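You operate a simulated robot arm through the tools that you are given. There is no shell and no other tool.

Carry out the task below with a simulated two-armed robot. There is one attempt and no reset: what you move stays moved.

## Task
Brake the turntable, seal the violet band and stand the silver stack in the gap on the dark strip.
Fine: hold seal till the amber lamp lights; free the brake again; the other two stacks, band knob and pull screw stay.

Only the result counts: the job must be done as asked and must still hold three seconds after the hand-in. Knocking over, shifting, dropping, spilling or breaking anything else fails it. Lids that push on must go on centred and level and be pressed home; caps that screw on are set level and turned clockwise until they are tight.

## Robot
Two 7-joint arms with three-finger grippers on one trunk that stands fixed in place. Base frame: the origin is at the foot of the trunk, x ahead of it, y to its left, z up; the work surface is at about z = 80. Lengths are in cm, angles in rad, forces in N, time in s.
The left shoulder is at [7, 16.5, 116.3], the right one opposite. With the tool pointing down near the work surface each hand reaches from about 36 to 88 cm from the base axis, measured 20 degrees to its own side. Payload 3.91 kg a hand.
The TCP of each hand is the grasp point between the finger pads, 3 cm short of the fingertips. In the tool frame z runs along the fingers and y along their closing line. The gripper opens to 11.6 cm; its body begins 7.3 cm behind the TCP.
Orientation is that of the tool frame in the base frame, as a unit quaternion [x, y, z, w]. With the fingers straight down and closing along the base's y, the tool's x points along the base's -x, its y along +y and its z along -z.

## Interface
- The arms move only by the tool move_arm. It takes "left_commands", "right_commands" or both (then of equal length, played together; a hand with none holds still); each is text: rows parted by semicolons, each of 7 numbers parted by spaces: the shift along the base's x, y, z in cm, then the turn, a rotation vector about the base's x, y, z in rad, then the gripper command, from -1 (shut) to 1 (fully open), values between in proportion. In form: dx dy dz ax ay az jaw; .... A call has 1 to 20 rows; each row shifts and turns the commanded pose from where the row before left it. Rows are played at 5 a second. More than 5 cm and 0.15 rad between two rows, or a gripper value outside its range, and nothing of the call is played. A pose out of reach is approached as far as the arm can. The call stops where the force on the tool passes 40 N (or 10 N more than at its start, if that is more) or the arm is blocked; 0.2 s more then pass. Each finger travels about 15.3 cm/s and halts on what it meets, pressing with about 44 N; the grip force reading is that of the motor and also rises with nothing between the fingers. The clock runs only during rows and for 0.2 s after the last one: add rows that do not move to give the fingers time. It gives the time, the measured TCP pose, the force on the tool (base axes), the opening and the grip force at its end, in the units of the frame above (readings bear some noise), with the torque about the TCP (base axes, N m) and any sound that the robot's microphone picked up.
- Cameras (640 x 400 px; columns grow to the right, rows downward): "scene" is now at [13.56, 0.81, 147.41]; the picture's right is [0.11, -0.99, 0.00], its down [-0.62, -0.07, -0.78] and it looks along [0.78, 0.09, -0.63] (base axes); focal length 325 px, centre (320, 200). "left" rides on the left gripper at [7.5, 1.7, -8.8] in its tool frame; the picture's right is [-0.22, 0.97, 0.00], its down [-0.70, -0.16, -0.70] and it looks along [-0.68, -0.16, 0.71] (tool axes); focal length 247 px, centre (320, 200). "right" rides on the right gripper at [5.2, 5.6, -8.8] in its tool frame; the picture's right is [-0.73, 0.68, 0.00], its down [-0.49, -0.52, -0.70] and it looks along [-0.48, -0.51, 0.71] (tool axes); focal length 247 px, centre (320, 200).
- snapshot(camera): a new picture of that camera. The clock stands still meanwhile.
- lift_body(by): slides the trunk up (or, below 0, down) by that many cm; the arms and the scene camera ride with it, the base frame stays. It gives what a move gives, with no picture.
- pan_tilt(pan, tilt): turns the head with the scene camera to pan (to the left, within 1.501 rad either way) and tilt (down, from -0.506 to 1.204), counted from straight ahead of the robot. It gives what a move gives.
- measure_at(camera, pixels): for up to 12 pixels [column, row] of the newest picture of that camera ("zoom" is the newest enlarged one), the place [x, y, z] in the base frame of the surface seen there, good to about 0.3 cm. The clock stands still meanwhile.
- enlarge(camera, box): a new picture of the part [left, top, right, bottom] of that camera's present view, enlarged. The clock stands still meanwhile.
- hand_in(): hands the job in; it is judged then, once.

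Open the grippers and draw the arms clear of the work before you hand the job in, unless the task says otherwise.

The tools are called after ">>>" as a command line: name --argument value ..., lists and objects as JSON in quotes. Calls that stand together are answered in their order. move_arm: Moves the arms, as the interface text tells. Its arguments: {"type":"object","properties":{"left_commands":{"type":"string"},"right_commands":{"type":"string"}},"required":[]} The other tools are called the same way: lift_body (by) moves the trunk up or down; pan_tilt (pan, tilt) turns the head that bears the scene camera; snapshot (camera) takes a picture; measure_at (camera, pixels) gives the place of the surface under pixels of a picture; enlarge (camera, box) takes an enlarged picture of a part of a camera's view; hand_in () hands the job in.

At the start:

```text
time_s: 0.0
left_tcp_pos: [59.75, 38.37, 112.3]
left_ee_rot: [0.0, 1.0, -0.001, 0.0]
left_wrist_force: [-0.2, 0.2, 0.0]
left_wrist_torque: [-0.03, 0.01, -0.02]
left_grip_width: 11.58
left_gripper_force: 0.0
right_tcp_pos: [64.09, -11.09, 114.28]
right_ee_rot: [0.0, 1.0, 0.0, 0.0]
right_wrist_force: [-0.6, -0.6, -0.6]
right_wrist_torque: [0.01, 0.04, 0.01]
right_grip_width: 11.61
right_gripper_force: 0.0
trunk travel left (down, up): [-70.0, 14.0]
head pan, tilt (commanded): [0.11, 0.675]
```

scene: 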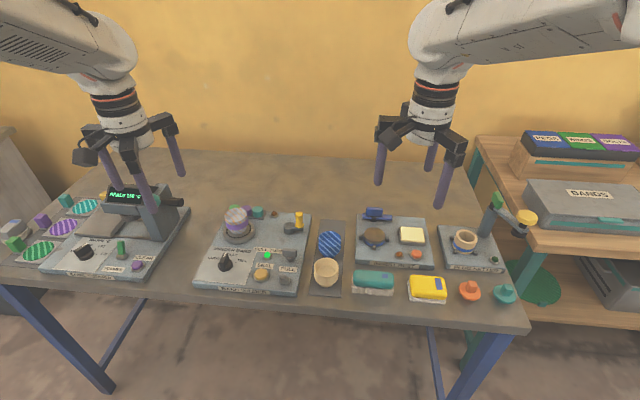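
right: 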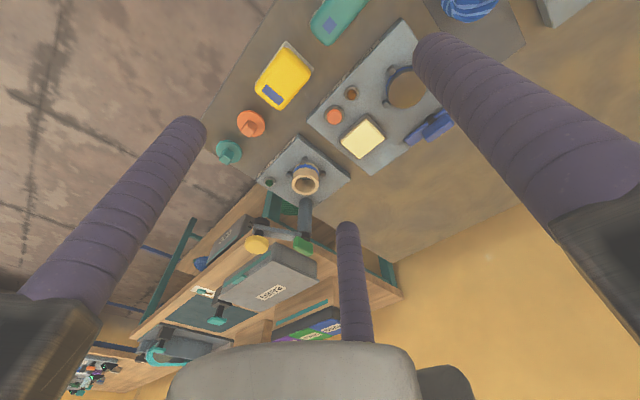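
left: 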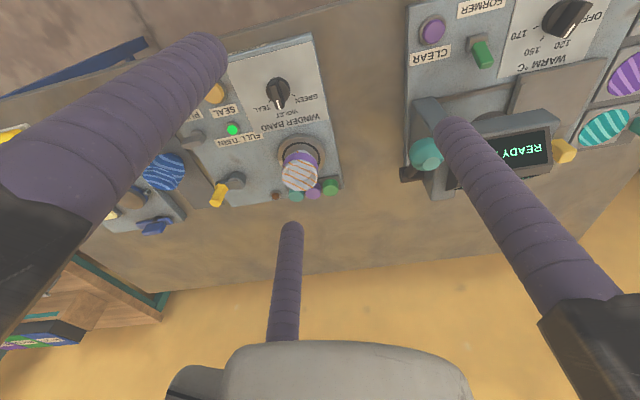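

I start by looking closely at the winder board (about columns 195-310, rows 200-295) and the dark strip (columns 308-350) in the scene picture.

>>> enlarge --camera "scene" --box '[190, 195, 350, 300]'

>>> enlarge --camera "scene" --box '[340, 190, 530, 310]'

>>> enlarge --camera "left" --box '[160, 30, 360, 230]'

```text
3.81 times, centred on (270, 248) of scene
```

zoom: 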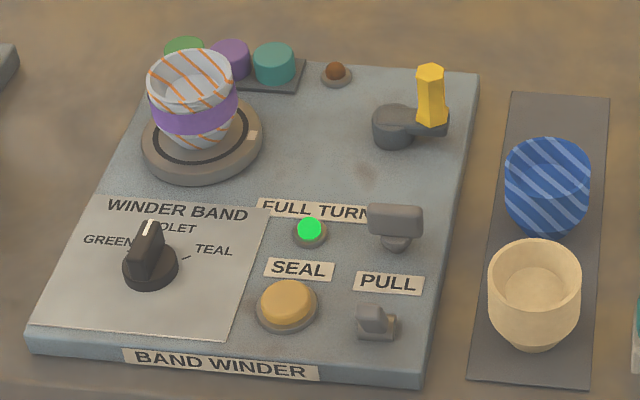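

```text
3.33 times, centred on (435, 250) of scene
```

zoom: 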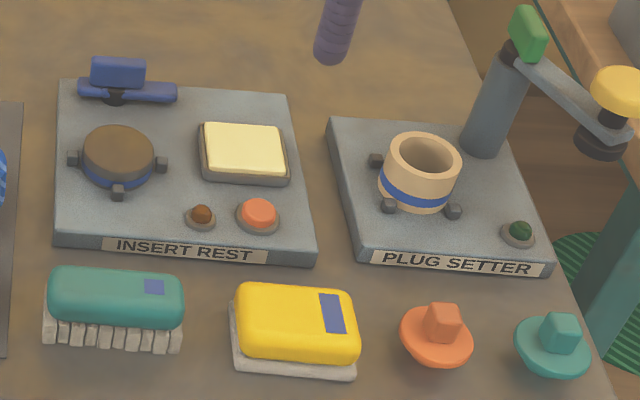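

```text
2.00 times, centred on (260, 130) of left
```

zoom: 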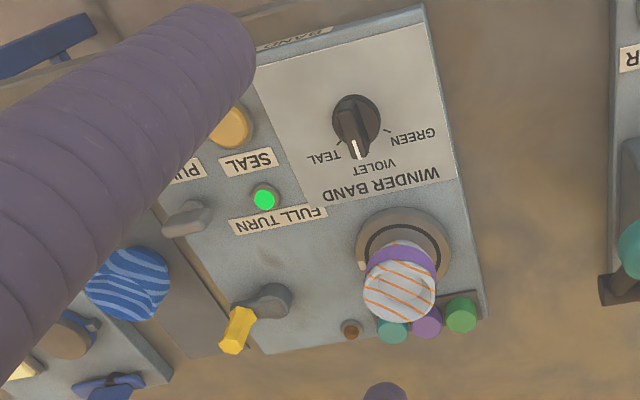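

The silver stack with the violet band sits on the turntable, with the green FULL TURN lamp lit, a yellow lever behind, SEAL button in front. I measure the main points in the scene picture.

>>> enlarge --camera "scene" --box '[190, 195, 350, 300]'

>>> measure_at --camera "zoom" --pixels '[[190, 75], [193, 110], [200, 175], [430, 75], [432, 110], [390, 120], [336, 70], [288, 305], [375, 320], [395, 220], [310, 228], [150, 240]]'

>>> measure_at --camera "zoom" --pixels '[[513, 95], [607, 100], [472, 378], [588, 387], [548, 155], [548, 230], [535, 270], [535, 345], [560, 120], [490, 280], [580, 280], [510, 235]]'

```text
3.81 times, centred on (270, 248) of scene
```

zoom: 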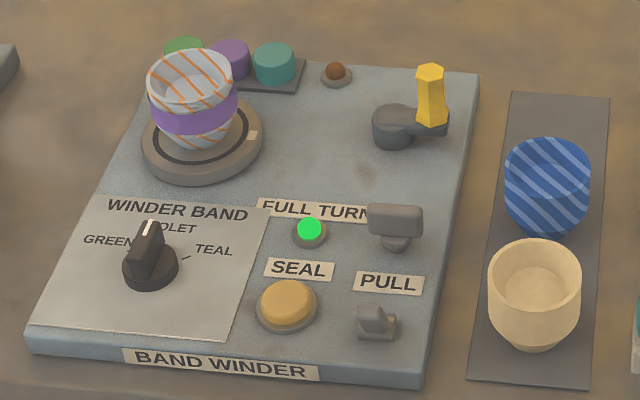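

```text
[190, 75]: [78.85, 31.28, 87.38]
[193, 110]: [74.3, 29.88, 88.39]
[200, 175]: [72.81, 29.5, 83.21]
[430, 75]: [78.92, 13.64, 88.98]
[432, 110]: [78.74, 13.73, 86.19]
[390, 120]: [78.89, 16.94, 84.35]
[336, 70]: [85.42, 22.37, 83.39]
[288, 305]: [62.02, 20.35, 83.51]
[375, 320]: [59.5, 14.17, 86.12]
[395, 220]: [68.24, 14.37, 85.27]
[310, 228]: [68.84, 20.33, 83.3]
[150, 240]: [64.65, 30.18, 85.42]
```

```text
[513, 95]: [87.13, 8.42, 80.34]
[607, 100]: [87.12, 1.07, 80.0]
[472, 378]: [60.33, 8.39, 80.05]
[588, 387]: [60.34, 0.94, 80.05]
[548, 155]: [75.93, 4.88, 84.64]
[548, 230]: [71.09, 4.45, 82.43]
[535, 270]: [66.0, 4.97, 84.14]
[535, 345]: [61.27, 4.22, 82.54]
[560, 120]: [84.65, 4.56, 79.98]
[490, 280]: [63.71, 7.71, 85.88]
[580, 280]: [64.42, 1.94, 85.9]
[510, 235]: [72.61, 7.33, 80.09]
```

The dark strip runs x 60–87, y 1–8.4, with the tan stack near x≈64 and blue near x≈74, so the gap is at the far end near x≈83. I look tightly at the yellow lever, the grey T part and the PULL screw to tell which is the brake.

>>> enlarge --camera "scene" --box '[270, 205, 318, 235]'

>>> enlarge --camera "scene" --box '[250, 240, 314, 290]'

>>> enlarge --camera "scene" --box '[215, 200, 263, 245]'

>>> enlarge --camera "left" --box '[190, 150, 350, 230]'

```text
13.33 times, centred on (294, 220) of scene
```

zoom: 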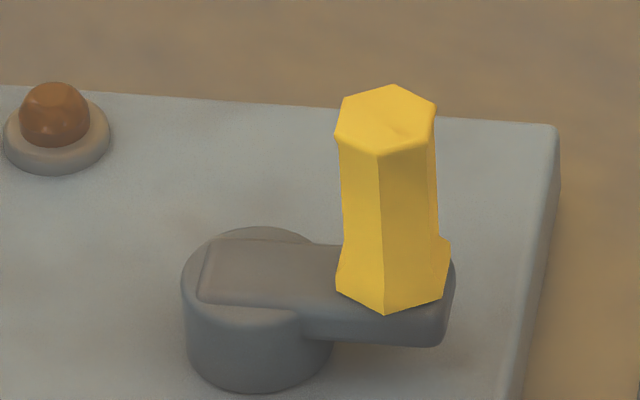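

```text
8.00 times, centred on (282, 265) of scene
```

zoom: 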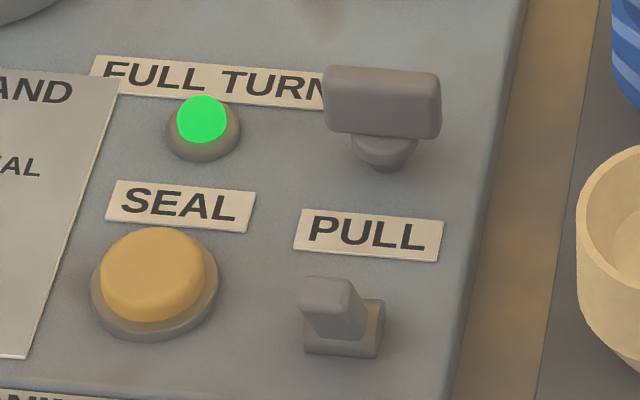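

```text
8.89 times, centred on (239, 222) of scene
```

zoom: 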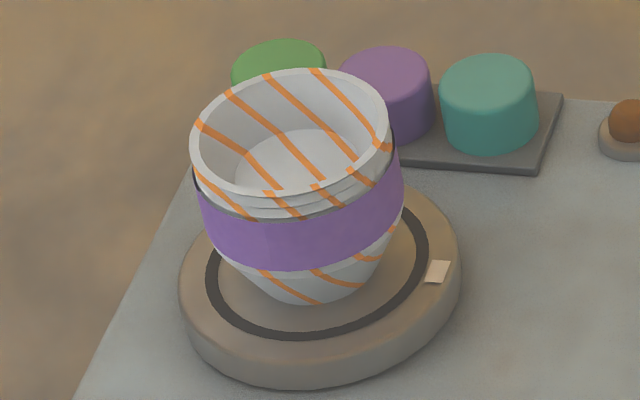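

```text
4.00 times, centred on (270, 190) of left
```

zoom: 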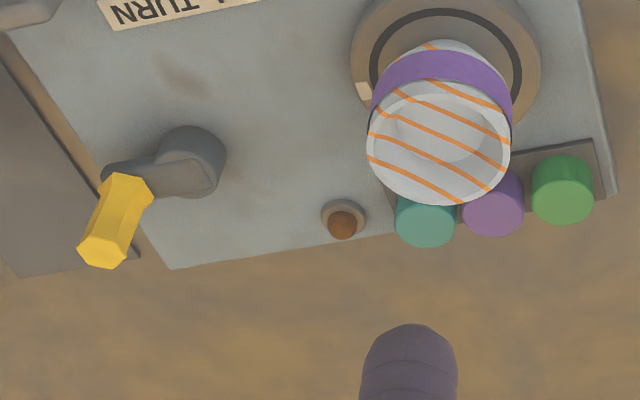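

The yellow piece is a crank, the T-piece with a stem looks like a screw, and the small grey piece at the lower right of the board looks like a tilted toggle. I move the left hand to look at these from nearer, and compare with the toggle on the warming device.

>>> enlarge --camera "scene" --box '[40, 180, 200, 285]'

>>> enlarge --camera "scene" --box '[272, 265, 304, 287]'

>>> move_arm --left_commands "-2 -4 -2 0 0 0 1; -2 -4 -2 0 0 0 1; -2 -4 -2 0 0 0 1; -2 -4 -2 0 0 0 1; 0 -2 -2 0 0 0 1"

>>> snapshot --camera "left"

```text
3.81 times, centred on (120, 232) of scene
```

zoom: 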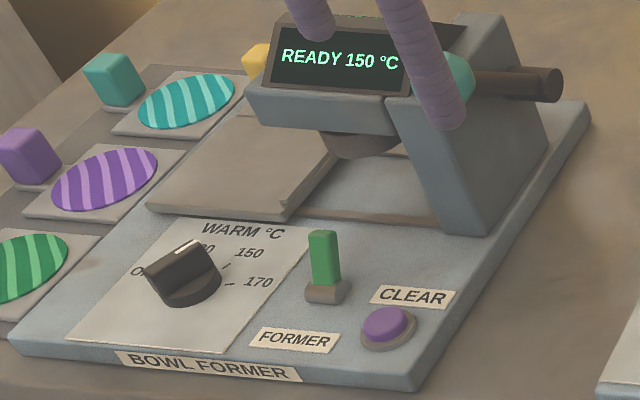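

```text
16.00 times, centred on (288, 276) of scene
```

zoom: 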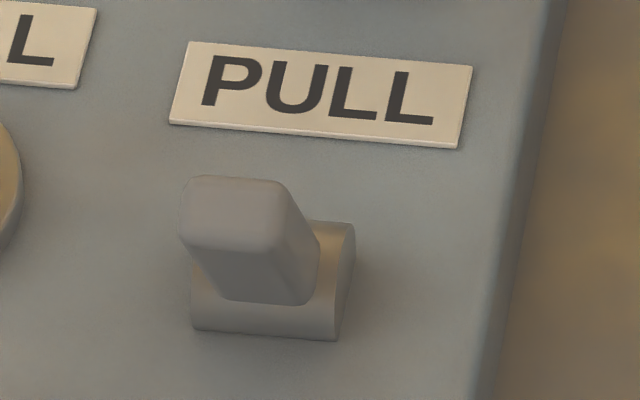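

```text
time_s: 1.2
left_tcp_pos: [51.66, 20.3, 102.4]
left_ee_rot: [0.001, 1.0, 0.001, -0.001]
left_wrist_force: [-0.4, 0.0, -1.0]
left_wrist_torque: [-0.02, 0.01, 0.01]
left_grip_width: 11.62
left_gripper_force: 0.1
right_tcp_pos: [64.15, -11.05, 114.3]
right_ee_rot: [0.0, 1.0, -0.001, -0.001]
right_wrist_force: [0.7, 0.2, 0.3]
right_wrist_torque: [0.0, 0.02, 0.03]
right_grip_width: 11.62
right_gripper_force: 0.1
trunk travel left (down, up): [-70.0, 14.0]
head pan, tilt (commanded): [0.11, 0.675]
```

```text
taken
```

left: 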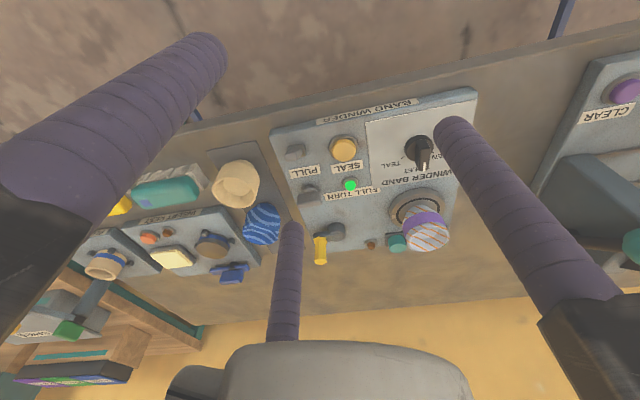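

The band winder now appears in the middle of the left camera's view (columns 270-480, rows 95-270). I enlarge the control corner.

>>> enlarge --camera "left" --box '[275, 125, 355, 205]'

>>> enlarge --camera "left" --box '[280, 135, 325, 165]'

>>> enlarge --camera "right" --box '[420, 0, 580, 100]'

```text
5.00 times, centred on (315, 165) of left
```

zoom: 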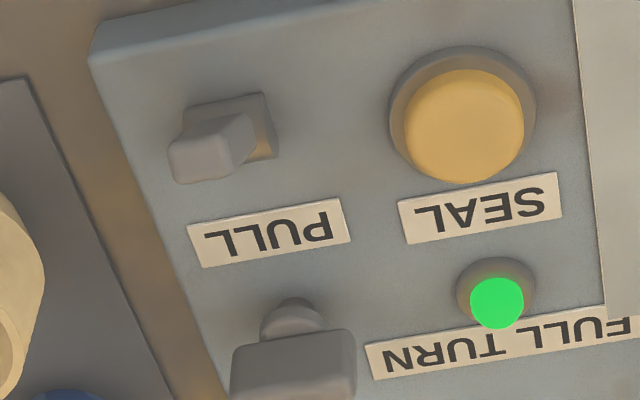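

```text
13.33 times, centred on (302, 150) of left
```

zoom: 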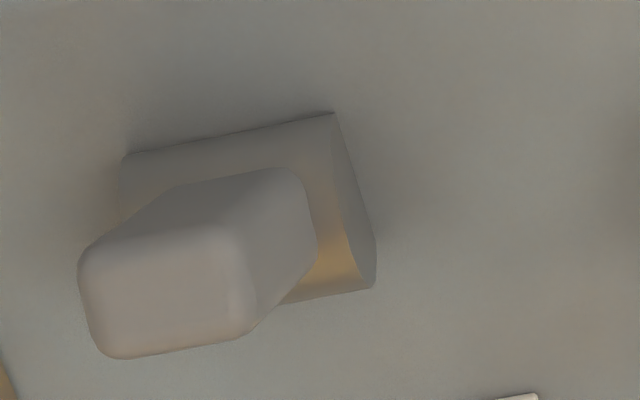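

```text
4.00 times, centred on (500, 50) of right
```

zoom: 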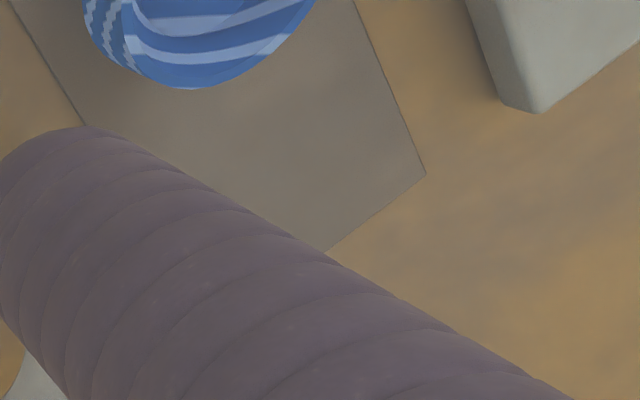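

The toggle's base is a half-cylinder, so its lever tips about an axis; I measure its tip and base, and the T-piece, to get their geometry.

>>> measure_at --camera "left" --pixels '[[295, 155], [297, 150], [305, 149], [303, 143], [295, 144], [309, 200], [309, 187], [344, 148], [320, 250], [327, 232], [320, 235], [350, 185]]'

>>> enlarge --camera "scene" --box '[272, 265, 304, 287]'

>>> measure_at --camera "zoom" --pixels '[[235, 210], [235, 190], [250, 270], [265, 320], [340, 250], [320, 270], [150, 300], [340, 360], [195, 240], [200, 325], [335, 335], [345, 228]]'

```text
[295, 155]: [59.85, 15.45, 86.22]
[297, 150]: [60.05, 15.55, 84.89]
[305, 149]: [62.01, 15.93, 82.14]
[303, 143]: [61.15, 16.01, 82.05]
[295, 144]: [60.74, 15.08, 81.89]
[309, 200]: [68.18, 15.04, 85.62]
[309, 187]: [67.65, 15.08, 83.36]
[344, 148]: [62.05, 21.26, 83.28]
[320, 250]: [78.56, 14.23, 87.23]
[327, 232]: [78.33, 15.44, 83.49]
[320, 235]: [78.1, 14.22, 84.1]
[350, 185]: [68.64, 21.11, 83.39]
```

```text
16.00 times, centred on (288, 276) of scene
```

zoom: 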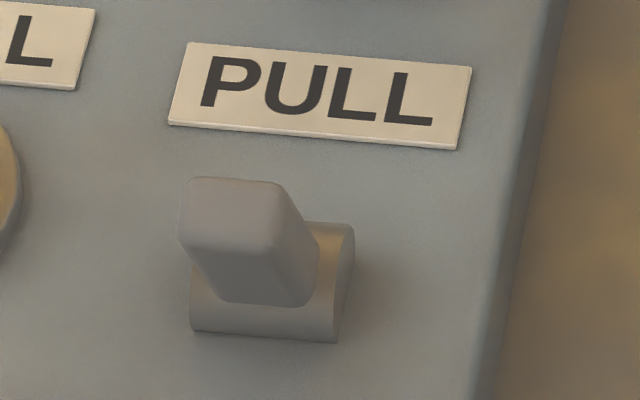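

```text
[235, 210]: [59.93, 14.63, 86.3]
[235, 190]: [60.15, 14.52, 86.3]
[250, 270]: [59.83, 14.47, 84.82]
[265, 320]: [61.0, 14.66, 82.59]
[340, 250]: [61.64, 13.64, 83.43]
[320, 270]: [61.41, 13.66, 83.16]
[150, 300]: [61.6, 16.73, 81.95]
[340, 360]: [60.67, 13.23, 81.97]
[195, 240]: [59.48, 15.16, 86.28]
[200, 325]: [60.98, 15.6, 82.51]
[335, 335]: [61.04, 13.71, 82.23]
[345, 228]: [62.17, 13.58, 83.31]
```

Base of toggle is at about (61.6, 14.6) and its tip at (60.0, 14.6, 86.3), so it leans toward the robot and flips away (+x); the T-piece at (68.2, 15.0) is the pull screw. I shut the left gripper and look at how the closed fingers sit.

>>> move_arm --left_commands "0 0 0 0 0 0 -1; 0 0 0 0 0 0 -1; 0 0 0 0 0 0 -1; 0 0 0 0 0 0 -1"

>>> snapshot --camera "left"

>>> snapshot --camera "scene"

```text
time_s: 2.2
left_tcp_pos: [51.55, 20.34, 102.47]
left_ee_rot: [0.0, 1.0, 0.0, 0.0]
left_wrist_force: [-0.2, -0.2, 0.2]
left_wrist_torque: [0.02, -0.06, -0.01]
left_grip_width: 0.88
left_gripper_force: 44.4
right_tcp_pos: [64.06, -10.97, 114.5]
right_ee_rot: [0.0, 1.0, 0.0, 0.0]
right_wrist_force: [-0.1, 0.2, -1.0]
right_wrist_torque: [0.02, -0.01, -0.01]
right_grip_width: 11.59
right_gripper_force: 0.0
trunk travel left (down, up): [-70.0, 14.0]
head pan, tilt (commanded): [0.11, 0.675]
```

```text
taken
```

left: 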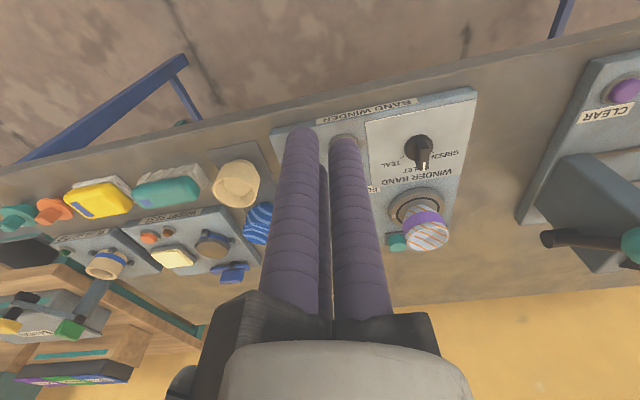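

```text
taken
```

scene: 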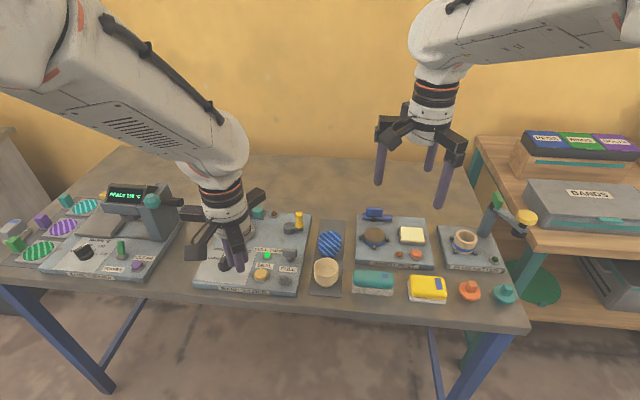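

Closed fingers form a tight cluster with one finger pointing ahead at about (+1.3, −0.75) from the TCP. I bring the cluster down in front of the toggle at about (54.8, 15.35, 87.2).

>>> move_arm --left_commands "1.5 -2.5 -3 0 0 0 -1; 1.75 -2.5 -3 0 0 0 -1; 0 0 -3 0 0 0 -1; 0 0 -3 0 0 0 -1; 0 0 -2 0 0 0 -1; 0 0 -1.2 0 0 0 -1"

>>> snapshot --camera "left"

>>> enlarge --camera "scene" --box '[190, 195, 350, 300]'

```text
time_s: 3.6
left_tcp_pos: [55.0, 15.47, 87.06]
left_ee_rot: [0.0, 1.0, 0.0, 0.0]
left_wrist_force: [0.2, 0.4, 0.0]
left_wrist_torque: [-0.01, -0.01, 0.03]
left_grip_width: 0.91
left_gripper_force: 43.6
right_tcp_pos: [64.05, -11.1, 114.34]
right_ee_rot: [0.0, 1.0, 0.001, 0.0]
right_wrist_force: [-0.4, 0.7, -0.9]
right_wrist_torque: [-0.01, 0.02, 0.01]
right_grip_width: 11.6
right_gripper_force: 0.0
trunk travel left (down, up): [-70.0, 14.0]
head pan, tilt (commanded): [0.11, 0.675]
```

```text
taken
```

left: 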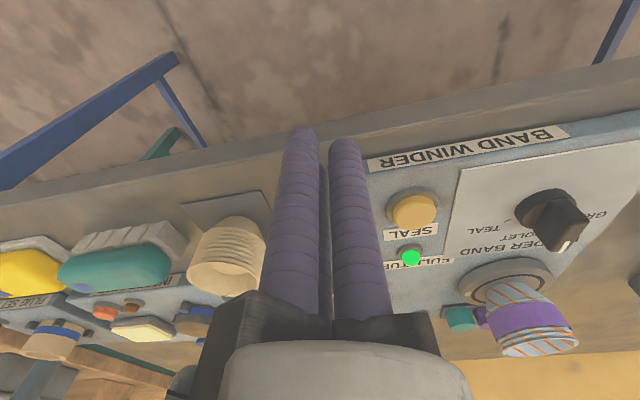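

```text
3.81 times, centred on (270, 248) of scene
```

zoom: 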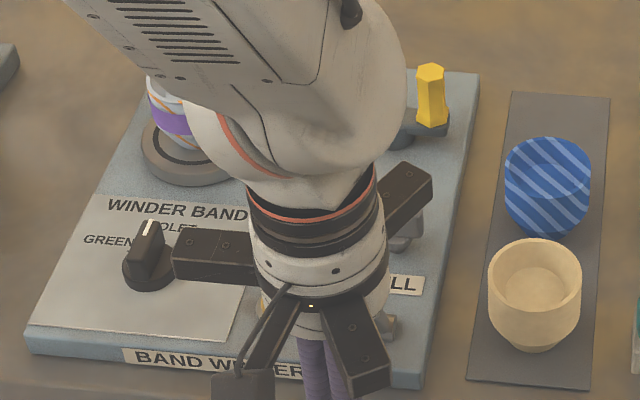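

TCP is at (55.0, 15.47, 87.06) with the cluster in front of the toggle and no contact force. I push slowly in +x by 4.2 cm.

>>> move_arm --left_commands "0.7 -0.1 0 0 0 0 -1; 0.7 0 0 0 0 0 -1; 0.7 0 0 0 0 0 -1; 0.7 0 0 0 0 0 -1; 0.7 0 0 0 0 0 -1; 0.7 0 0 0 0 0 -1"

>>> snapshot --camera "left"

```text
time_s: 5.0
left_tcp_pos: [59.06, 15.4, 87.15]
left_ee_rot: [-0.001, 1.0, 0.001, 0.001]
left_wrist_force: [-0.3, -0.2, 0.0]
left_wrist_torque: [0.01, -0.03, -0.02]
left_grip_width: 0.9
left_gripper_force: 44.1
right_tcp_pos: [64.01, -11.05, 114.24]
right_ee_rot: [0.001, 1.0, 0.0, 0.0]
right_wrist_force: [0.2, 0.2, -0.9]
right_wrist_torque: [0.0, -0.01, 0.02]
right_grip_width: 11.62
right_gripper_force: 0.0
trunk travel left (down, up): [-70.0, 14.0]
head pan, tilt (commanded): [0.11, 0.675]
```

```text
taken
```

left: 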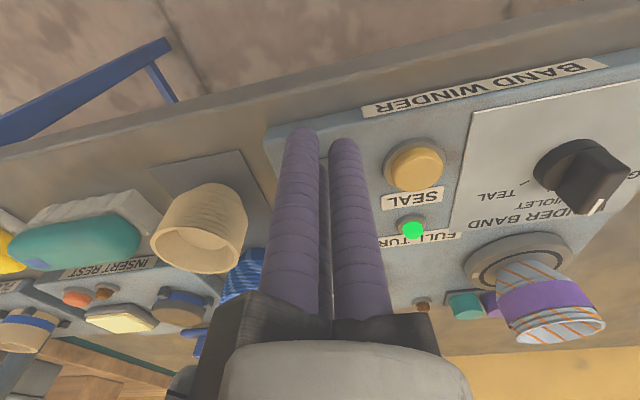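

No force so far at TCP x=59.06. I push 0.8 cm further, then back off to see the toggle.

>>> move_arm --left_commands "0.4 0 0 0 0 0 -1; 0.4 0 0 0 0 0 -1; 0 0 0 0 0 0 -1"

>>> move_arm --left_commands "-2 0 0 0 0 0 -1; -2 0 1 0 0 0 -1; -2 2 2 0 0 0 -1; -2 3 3 0 0 0 -1; 0 3 4 0 0 0 -1"

>>> snapshot --camera "left"

>>> enlarge --camera "scene" --box '[250, 240, 314, 290]'

```text
time_s: 5.8
left_tcp_pos: [59.9, 15.36, 87.15]
left_ee_rot: [0.001, 1.0, 0.0, 0.0]
left_wrist_force: [0.0, 0.1, 0.4]
left_wrist_torque: [0.0, 0.0, -0.01]
left_grip_width: 0.89
left_gripper_force: 43.8
right_tcp_pos: [63.89, -11.02, 114.26]
right_ee_rot: [0.0, 1.0, 0.0, 0.0]
right_wrist_force: [-0.2, -0.6, -0.3]
right_wrist_torque: [-0.01, 0.02, -0.02]
right_grip_width: 11.6
right_gripper_force: 0.0
trunk travel left (down, up): [-70.0, 14.0]
head pan, tilt (commanded): [0.11, 0.675]
heard: click
```

```text
time_s: 7.0
left_tcp_pos: [51.78, 23.25, 96.99]
left_ee_rot: [0.001, 1.0, 0.0, 0.0]
left_wrist_force: [-0.6, 0.2, -0.6]
left_wrist_torque: [-0.04, -0.03, 0.03]
left_grip_width: 0.92
left_gripper_force: 44.2
right_tcp_pos: [63.83, -10.98, 114.47]
right_ee_rot: [-0.001, 1.0, 0.0, 0.001]
right_wrist_force: [-0.3, -0.6, -0.6]
right_wrist_torque: [-0.04, 0.01, -0.02]
right_grip_width: 11.61
right_gripper_force: 0.1
trunk travel left (down, up): [-70.0, 14.0]
head pan, tilt (commanded): [0.11, 0.675]
```

```text
taken
```

left: 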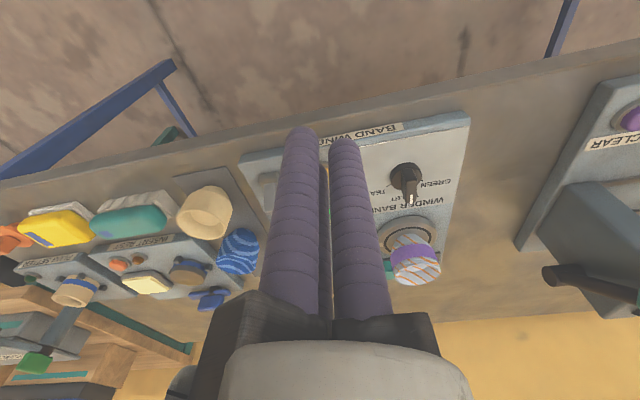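

```text
8.00 times, centred on (282, 265) of scene
```

zoom: 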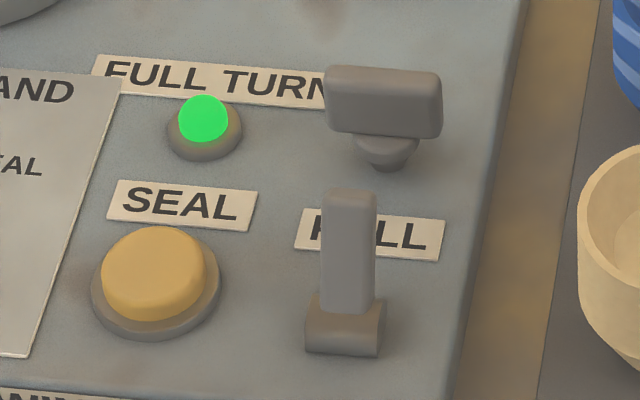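

The toggle flipped with a click and now leans away; the green FULL TURN lamp is still lit. I check the two cameras' measurements against the known hand position before pressing SEAL.

>>> snapshot --camera "scene"

>>> enlarge --camera "scene" --box '[190, 195, 350, 300]'

```text
taken
```

scene: 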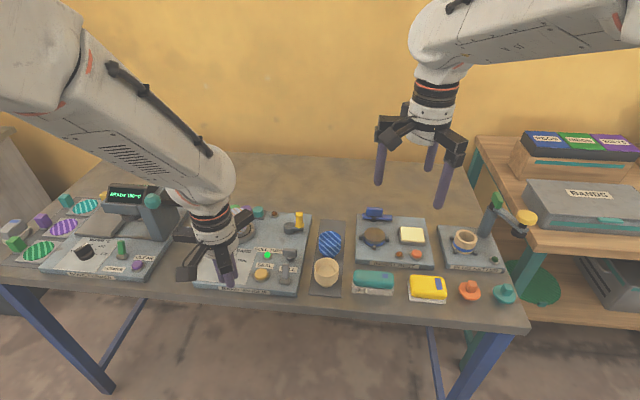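

```text
3.81 times, centred on (270, 248) of scene
```

zoom: 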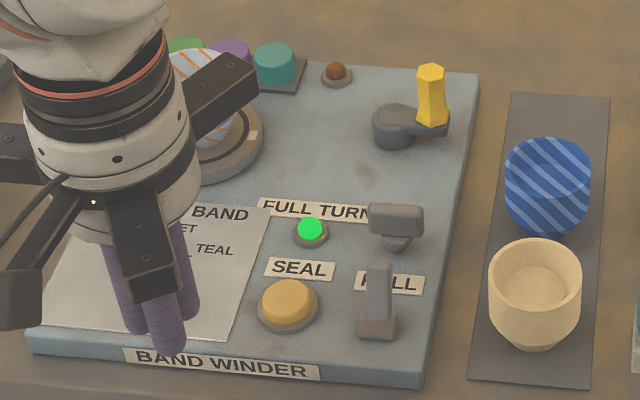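

I measure points on the three finger tips (front finger tip near (170,340), left one near (133,325), right one near (188,305)) in this enlarged picture.

>>> measure_at --camera "zoom" --pixels '[[168, 335], [155, 335], [183, 335], [133, 320], [190, 300], [288, 300], [378, 275], [378, 325], [395, 215], [310, 228]]'

>>> measure_at --camera "left" --pixels '[[301, 150], [345, 155], [301, 180], [343, 185], [205, 212], [238, 250], [415, 262], [404, 175]]'

```text
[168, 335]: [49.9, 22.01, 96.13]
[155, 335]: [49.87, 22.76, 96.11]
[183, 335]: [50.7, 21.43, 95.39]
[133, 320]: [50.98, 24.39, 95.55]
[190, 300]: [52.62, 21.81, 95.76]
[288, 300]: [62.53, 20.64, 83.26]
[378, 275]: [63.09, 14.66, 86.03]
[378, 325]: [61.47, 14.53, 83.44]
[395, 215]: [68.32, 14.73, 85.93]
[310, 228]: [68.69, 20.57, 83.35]
```

```text
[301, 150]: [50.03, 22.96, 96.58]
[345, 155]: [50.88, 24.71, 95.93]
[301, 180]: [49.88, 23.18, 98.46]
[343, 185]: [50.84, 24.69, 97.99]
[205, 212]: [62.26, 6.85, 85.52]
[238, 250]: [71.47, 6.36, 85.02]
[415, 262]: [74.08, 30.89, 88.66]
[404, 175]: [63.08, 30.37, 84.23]
```

The scene camera agrees with the hand readout within about 0.2 cm, so I trust it: SEAL cap is at about (62.4, 20.6, 83.4). I yaw the left hand by −0.6 rad so its camera can watch the brown lamp, and hover with the far finger over the SEAL cap.

>>> move_arm --left_commands "0 0 0 0 0 -0.15 -1; 0 0 0 0 0 -0.15 -1; 0 0 0 0 0 -0.15 -1; 0 0 0 0 0 -0.15 -1; 4 0 0 0 0 0 -1; 4 -0.7 -2 0 0 0 -1; 2 -0.6 -2.5 0 0 0 -1; 0 0 -3 0 0 0 -1; 0 0 0 0 0 0 -1"

>>> snapshot --camera "left"

>>> enlarge --camera "scene" --box '[190, 195, 350, 300]'

```text
time_s: 9.0
left_tcp_pos: [61.87, 22.05, 89.54]
left_ee_rot: [0.296, 0.955, 0.0, 0.0]
left_wrist_force: [0.5, -0.1, -1.0]
left_wrist_torque: [0.02, -0.04, 0.02]
left_grip_width: 0.9
left_gripper_force: 44.6
right_tcp_pos: [63.92, -11.01, 114.38]
right_ee_rot: [0.0, 1.0, -0.001, 0.001]
right_wrist_force: [0.9, -0.2, 0.0]
right_wrist_torque: [0.02, -0.01, 0.04]
right_grip_width: 11.59
right_gripper_force: 0.0
trunk travel left (down, up): [-70.0, 14.0]
head pan, tilt (commanded): [0.11, 0.675]
```

```text
taken
```

left: 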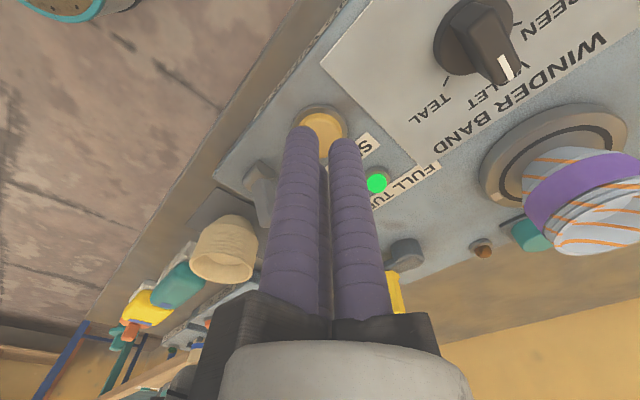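

```text
3.81 times, centred on (270, 248) of scene
```

zoom: 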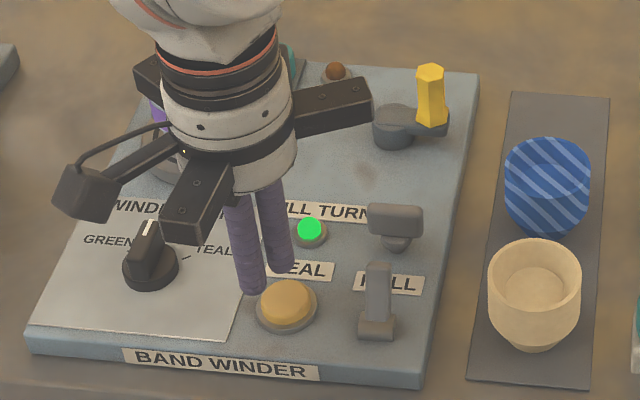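

Both cameras see the brown lamp (left (482,250), scene zoom (336,70)), and the far finger is above the SEAL cap. I descend to just above contact and then press in small steps.

>>> move_arm --left_commands "0 0 -1.5 0 0 0 -1; 0 0 -1 0 0 0 -1; 0 0 -0.3 0 0 0 -1; 0 0 -0.2 0 0 0 -1; 0 0 -0.2 0 0 0 -1"

>>> snapshot --camera "left"

>>> enlarge --camera "scene" --box '[190, 195, 350, 300]'

```text
time_s: 10.2
left_tcp_pos: [61.89, 21.94, 86.3]
left_ee_rot: [0.296, 0.955, -0.001, -0.001]
left_wrist_force: [0.8, 0.0, 0.2]
left_wrist_torque: [-0.02, -0.01, -0.03]
left_grip_width: 0.9
left_gripper_force: 44.0
right_tcp_pos: [63.91, -10.99, 114.46]
right_ee_rot: [0.0, 1.0, 0.001, -0.001]
right_wrist_force: [0.4, 1.1, 0.2]
right_wrist_torque: [0.03, 0.03, 0.01]
right_grip_width: 11.6
right_gripper_force: 0.1
trunk travel left (down, up): [-70.0, 14.0]
head pan, tilt (commanded): [0.11, 0.675]
```

```text
taken
```

left: 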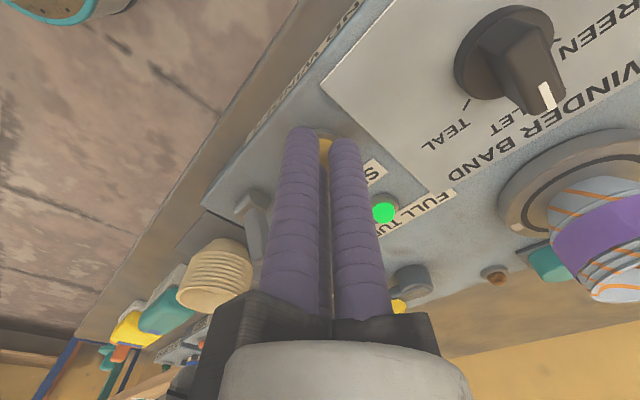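

```text
3.81 times, centred on (270, 248) of scene
```

zoom: 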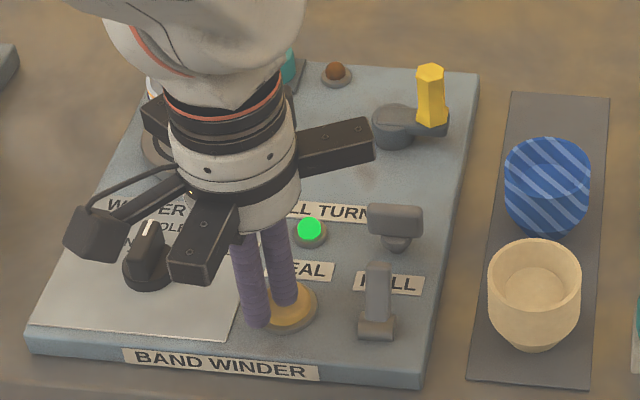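

The far finger tip is over the SEAL cap at zoom (285,303), no contact force yet at TCP z=86.3. I keep pressing down in 0.1 cm steps and watch force and lamp.

>>> move_arm --left_commands "0 0 -0.1 0 0 0 -1; 0 0 -0.1 0 0 0 -1; 0 0 -0.1 0 0 0 -1; 0 0 -0.1 0 0 0 -1"

>>> enlarge --camera "scene" --box '[240, 195, 310, 290]'

```text
time_s: 11.2
left_tcp_pos: [61.96, 21.99, 86.06]
left_ee_rot: [0.296, 0.955, 0.0, 0.0]
left_wrist_force: [-0.5, -0.2, 5.6]
left_wrist_torque: [-0.05, 0.0, -0.05]
left_grip_width: 0.88
left_gripper_force: 44.3
right_tcp_pos: [63.87, -11.03, 114.43]
right_ee_rot: [0.0, 1.0, 0.0, 0.0]
right_wrist_force: [0.3, -0.1, 0.8]
right_wrist_torque: [0.0, -0.01, 0.03]
right_grip_width: 11.6
right_gripper_force: 0.1
trunk travel left (down, up): [-70.0, 14.0]
head pan, tilt (commanded): [0.11, 0.675]
heard: click
```

```text
4.21 times, centred on (275, 242) of scene
```

zoom: 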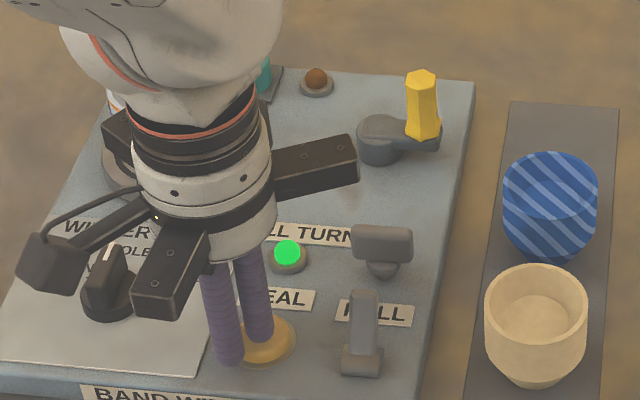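

A click was heard with 5.6 N on the tool, so the button has closed. I add 0.1 cm for margin and hold for about a second, then check the lamp.

>>> move_arm --left_commands "0 0 -0.1 0 0 0 -1; 0 0 0 0 0 0 -1; 0 0 0 0 0 0 -1; 0 0 0 0 0 0 -1"

>>> enlarge --camera "scene" --box '[240, 195, 310, 290]'

```text
time_s: 12.2
left_tcp_pos: [61.92, 22.01, 86.01]
left_ee_rot: [0.295, 0.955, 0.0, 0.001]
left_wrist_force: [3.0, 4.0, 11.7]
left_wrist_torque: [0.01, -0.15, 0.11]
left_grip_width: 0.89
left_gripper_force: 44.0
right_tcp_pos: [63.82, -11.1, 114.47]
right_ee_rot: [0.0, 1.0, 0.0, 0.0]
right_wrist_force: [-0.2, -1.0, 0.3]
right_wrist_torque: [0.0, 0.03, 0.03]
right_grip_width: 11.59
right_gripper_force: 0.2
trunk travel left (down, up): [-70.0, 14.0]
head pan, tilt (commanded): [0.11, 0.675]
```

```text
4.21 times, centred on (275, 242) of scene
```

zoom: 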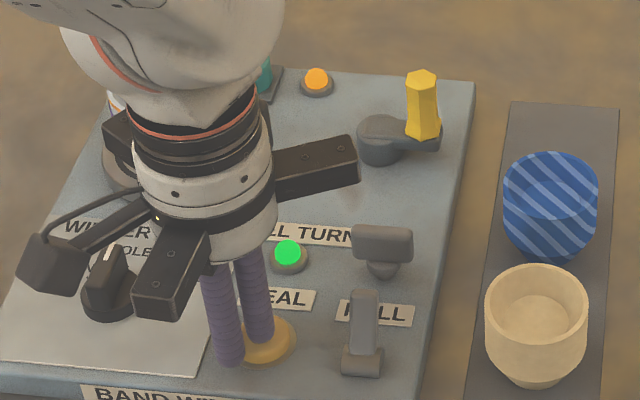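

The amber lamp at zoom (316,80) is lit, so I lift the finger straight off SEAL and rise clear.

>>> move_arm --left_commands "0 0 2 0 0 0 -1; 0 0 3 0 0 0 -1; -2 0 3 0 0 0 -1; -3 0 2 0 0 0 -1"

>>> enlarge --camera "scene" --box '[190, 195, 350, 300]'

>>> snapshot --camera "left"

```text
time_s: 13.2
left_tcp_pos: [56.97, 21.86, 96.07]
left_ee_rot: [0.295, 0.956, -0.001, 0.001]
left_wrist_force: [-0.1, -1.3, 0.7]
left_wrist_torque: [0.0, -0.05, 0.03]
left_grip_width: 0.89
left_gripper_force: 43.8
right_tcp_pos: [63.76, -11.07, 114.43]
right_ee_rot: [0.0, 1.0, 0.0, 0.001]
right_wrist_force: [-0.1, 0.7, 0.3]
right_wrist_torque: [-0.03, -0.01, -0.02]
right_grip_width: 11.58
right_gripper_force: 0.0
trunk travel left (down, up): [-70.0, 14.0]
head pan, tilt (commanded): [0.11, 0.675]
```

```text
3.81 times, centred on (270, 248) of scene
```

zoom: 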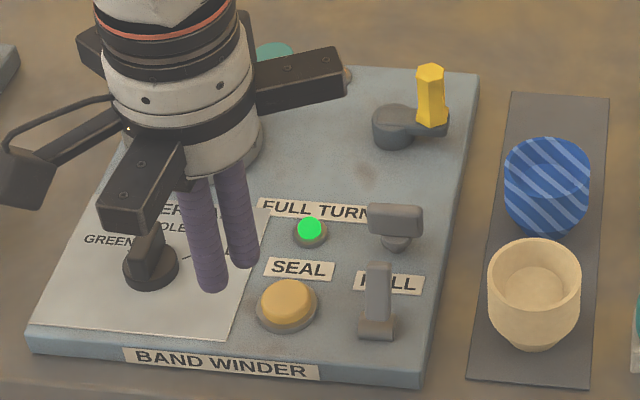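

```text
taken
```

left: 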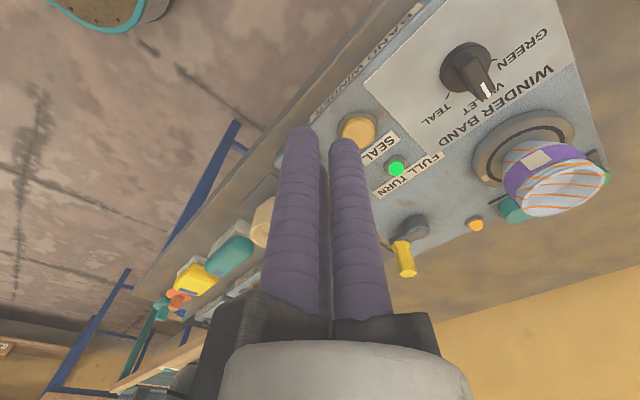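

The white seal patch shows on the violet band (left (537,157)) and the amber lamp stays lit. Next I free the brake: I yaw the hand to −60°, open the fingers slightly so a single finger points to −y, and hover above the space between the toggle and the pull screw; first I measure that space.

>>> measure_at --camera "zoom" --pixels '[[375, 270], [385, 270], [380, 285], [370, 210], [421, 215], [395, 232], [395, 208], [397, 245], [378, 320], [378, 335], [392, 322], [362, 322]]'

>>> move_arm --left_commands "2 0 0 0 0 -0.149 -0.35; 2.5 -1 0 0 0 -0.149 -0.35; 2.5 -1.6 0 0 0 -0.149 -0.35; 2 -1.6 0 0 0 0 -0.35; 0 0 -2 0 0 0 -0.35; 0 0 0 0 0 0 -0.35"

>>> enlarge --camera "scene" --box '[190, 195, 350, 300]'

>>> snapshot --camera "left"

```text
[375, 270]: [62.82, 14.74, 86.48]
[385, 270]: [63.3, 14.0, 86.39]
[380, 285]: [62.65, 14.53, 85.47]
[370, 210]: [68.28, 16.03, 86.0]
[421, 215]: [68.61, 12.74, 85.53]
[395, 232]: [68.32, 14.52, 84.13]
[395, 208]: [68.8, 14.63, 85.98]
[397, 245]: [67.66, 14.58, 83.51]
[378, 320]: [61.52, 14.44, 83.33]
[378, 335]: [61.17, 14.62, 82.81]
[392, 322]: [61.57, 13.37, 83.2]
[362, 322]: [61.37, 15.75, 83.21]
```

```text
time_s: 14.6
left_tcp_pos: [66.09, 17.79, 93.93]
left_ee_rot: [0.5, 0.866, 0.0, -0.001]
left_wrist_force: [0.5, -0.1, 1.0]
left_wrist_torque: [-0.02, -0.03, -0.01]
left_grip_width: 3.78
left_gripper_force: 0.1
right_tcp_pos: [63.96, -11.1, 114.33]
right_ee_rot: [0.0, 1.0, 0.0, 0.001]
right_wrist_force: [1.0, -0.1, -0.1]
right_wrist_torque: [-0.01, 0.0, 0.0]
right_grip_width: 11.6
right_gripper_force: 0.0
trunk travel left (down, up): [-70.0, 14.0]
head pan, tilt (commanded): [0.11, 0.675]
```

```text
3.81 times, centred on (270, 248) of scene
```

zoom: 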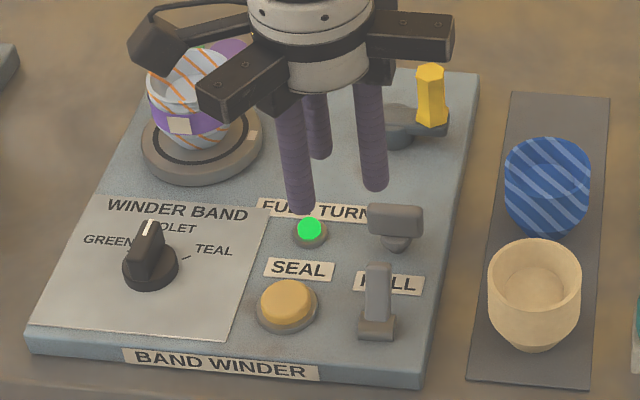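

```text
taken
```

left: 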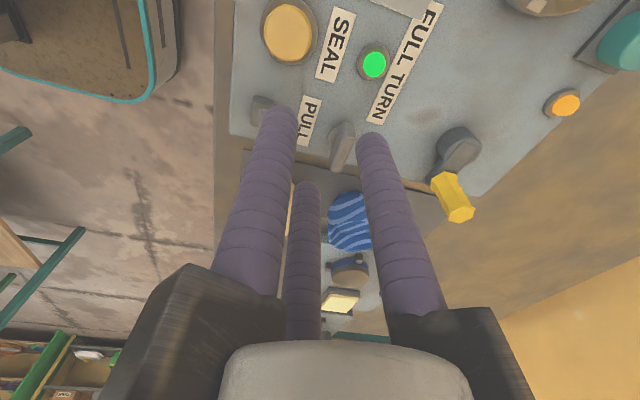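

The hand is yawed; the finger nearest −y (tip at zoom (374,182)) is the one to use. I measure its tip place.

>>> measure_at --camera "zoom" --pixels '[[373, 175], [362, 175], [386, 175], [374, 188], [300, 205], [290, 195], [313, 200], [320, 152]]'

```text
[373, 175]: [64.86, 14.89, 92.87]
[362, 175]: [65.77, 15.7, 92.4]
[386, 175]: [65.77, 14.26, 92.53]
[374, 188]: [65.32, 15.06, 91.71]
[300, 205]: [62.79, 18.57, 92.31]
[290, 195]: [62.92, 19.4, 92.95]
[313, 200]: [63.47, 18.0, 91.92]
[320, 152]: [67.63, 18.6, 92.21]
```

Finger A's axis is at about (65.9, 14.9), centred in the 4 cm space between toggle tip and screw. I descend 6.1 cm with a slight −y shift so its tip is at z≈84.8.

>>> move_arm --left_commands "0 -0.2 -2 0 0 0 -0.35; 0 0 -2 0 0 0 -0.35; 0 0 -1.2 0 0 0 -0.35; 0 0 -0.6 0 0 0 -0.35; 0 0 -0.3 0 0 0 -0.35"

>>> enlarge --camera "scene" --box '[240, 225, 320, 290]'

```text
time_s: 15.8
left_tcp_pos: [65.98, 17.65, 87.8]
left_ee_rot: [0.501, 0.866, 0.001, 0.0]
left_wrist_force: [0.0, -0.6, -0.5]
left_wrist_torque: [0.0, 0.0, -0.04]
left_grip_width: 3.75
left_gripper_force: 0.1
right_tcp_pos: [63.91, -11.05, 114.45]
right_ee_rot: [0.0, 1.0, 0.0, 0.0]
right_wrist_force: [-0.1, 0.4, 0.8]
right_wrist_torque: [0.04, 0.02, -0.05]
right_grip_width: 11.61
right_gripper_force: 0.0
trunk travel left (down, up): [-70.0, 14.0]
head pan, tilt (commanded): [0.11, 0.675]
```

```text
6.15 times, centred on (280, 258) of scene
```

zoom: 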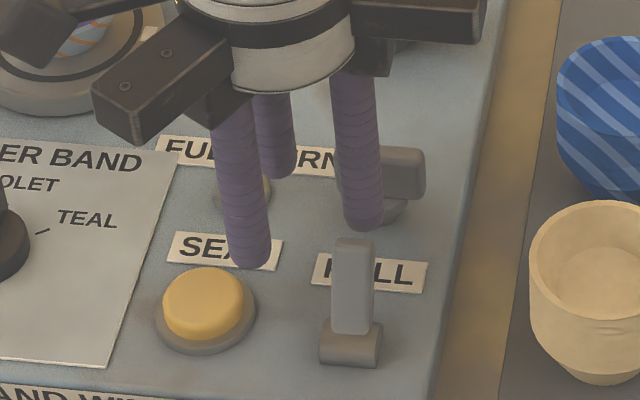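

The finger is down between toggle and screw with no contact. I sweep −x by 3.6 cm to tip the toggle back.

>>> move_arm --left_commands "-0.6 0 0 0 0 0 -0.35; -0.6 0 0 0 0 0 -0.35; -0.6 0 0 0 0 0 -0.35; -0.6 0 0 0 0 0 -0.35; -0.6 0 0 0 0 0 -0.35; -0.6 0 0 0 0 0 -0.35"

>>> enlarge --camera "scene" --box '[240, 225, 320, 290]'

```text
time_s: 17.2
left_tcp_pos: [62.35, 17.55, 87.84]
left_ee_rot: [0.501, 0.866, 0.0, 0.0]
left_wrist_force: [0.6, -0.2, 0.4]
left_wrist_torque: [-0.01, -0.01, -0.02]
left_grip_width: 3.8
left_gripper_force: 0.0
right_tcp_pos: [63.98, -11.04, 114.3]
right_ee_rot: [0.0, 1.0, 0.0, 0.0]
right_wrist_force: [-0.2, 0.0, 0.4]
right_wrist_torque: [0.03, -0.01, 0.02]
right_grip_width: 11.61
right_gripper_force: 0.2
trunk travel left (down, up): [-70.0, 14.0]
head pan, tilt (commanded): [0.11, 0.675]
heard: click
```

```text
6.15 times, centred on (280, 258) of scene
```

zoom: 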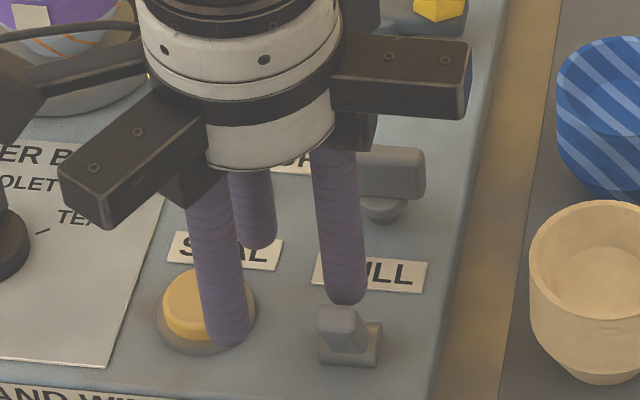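

A click sounded and the toggle leans toward the robot again. I raise the hand back and clear and look at the whole board and the stack.

>>> move_arm --left_commands "0 0 1 0 0 0 -0.35; 0 0 3 0 0 0 -0.35; 0 0 4 0 0 0 -0.35; -3 3 4 0 0 0 0; -4 4 4 0 0 0.15 1; -3 4 3 0 0 0.15 1; 0 4 0 0 0 0.15 1; 0 3 0 0 0 0.15 1; 0 0 0 0 0 0.15 1; 0 0 0 0 0 0.15 1; 0 0 0 0 0 0.147 1"

>>> enlarge --camera "scene" --box '[190, 195, 350, 300]'

>>> snapshot --camera "left"

```text
refused: row 4 steps farther than a row can; nothing moved
```

```text
3.81 times, centred on (270, 248) of scene
```

zoom: 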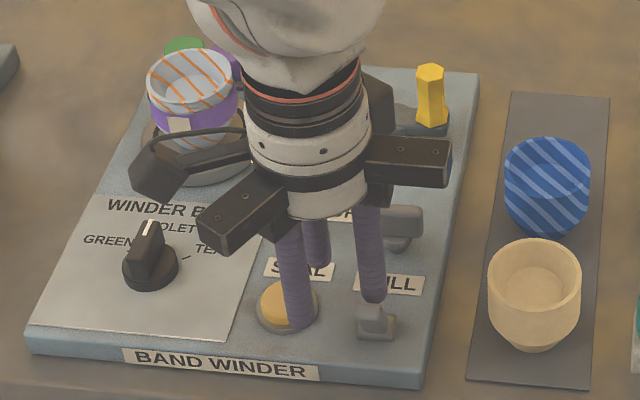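

```text
taken
```

left: 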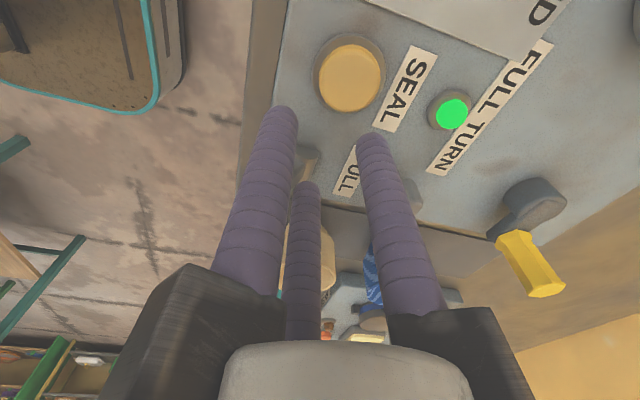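

A row may move at most 5 cm in total; I redo the retreat with smaller rows, turning the hand back to yaw 0 with the gripper open.

>>> move_arm --left_commands "0 0 1 0 0 0 -0.35; 0 0 3 0 0 0 -0.35; 0 0 4 0 0 0 -0.35; -2 2 3 0 0 0 -0.35; -2 2 3 0 0 0.149 0.3; -2 3 2 0 0 0.149 0.3; -2 3 2 0 0 0.149 0.3; 0 4 0 0 0 0.149 0.3; 0 4 0 0 0 0.149 0.3; 0 0 0 0 0 0.149 0.3; 0 0 0 0 0 0.149 0.3"

>>> enlarge --camera "scene" --box '[190, 195, 350, 300]'

>>> snapshot --camera "left"

```text
time_s: 19.6
left_tcp_pos: [54.41, 35.46, 105.84]
left_ee_rot: [0.001, 1.0, 0.0, -0.001]
left_wrist_force: [0.7, 0.1, 0.6]
left_wrist_torque: [-0.02, 0.01, 0.01]
left_grip_width: 7.54
left_gripper_force: 0.0
right_tcp_pos: [64.11, -10.99, 114.31]
right_ee_rot: [0.0, 1.0, 0.001, 0.0]
right_wrist_force: [-0.2, -0.2, -0.2]
right_wrist_torque: [-0.03, -0.01, 0.0]
right_grip_width: 11.6
right_gripper_force: 0.0
trunk travel left (down, up): [-70.0, 14.0]
head pan, tilt (commanded): [0.11, 0.675]
```

```text
3.81 times, centred on (270, 248) of scene
```

zoom: 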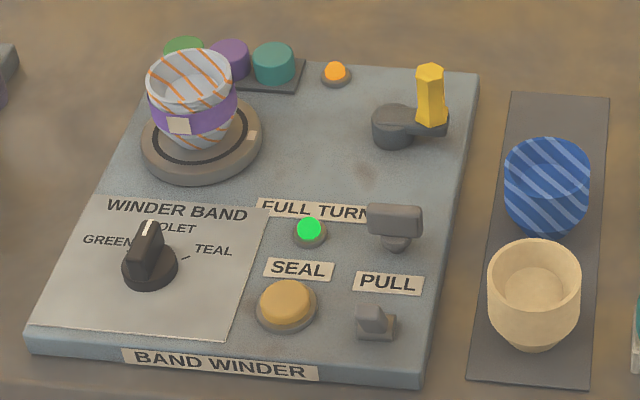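

```text
taken
```

left: 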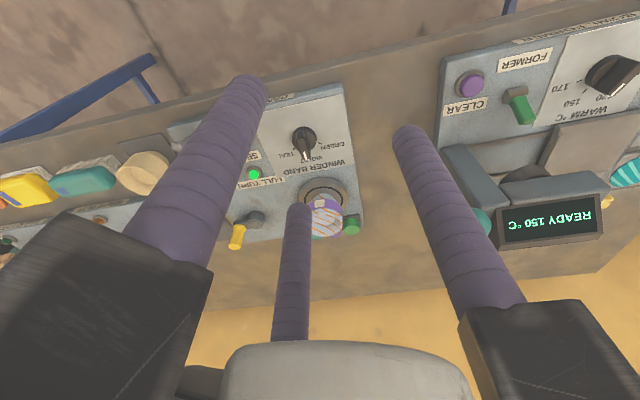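

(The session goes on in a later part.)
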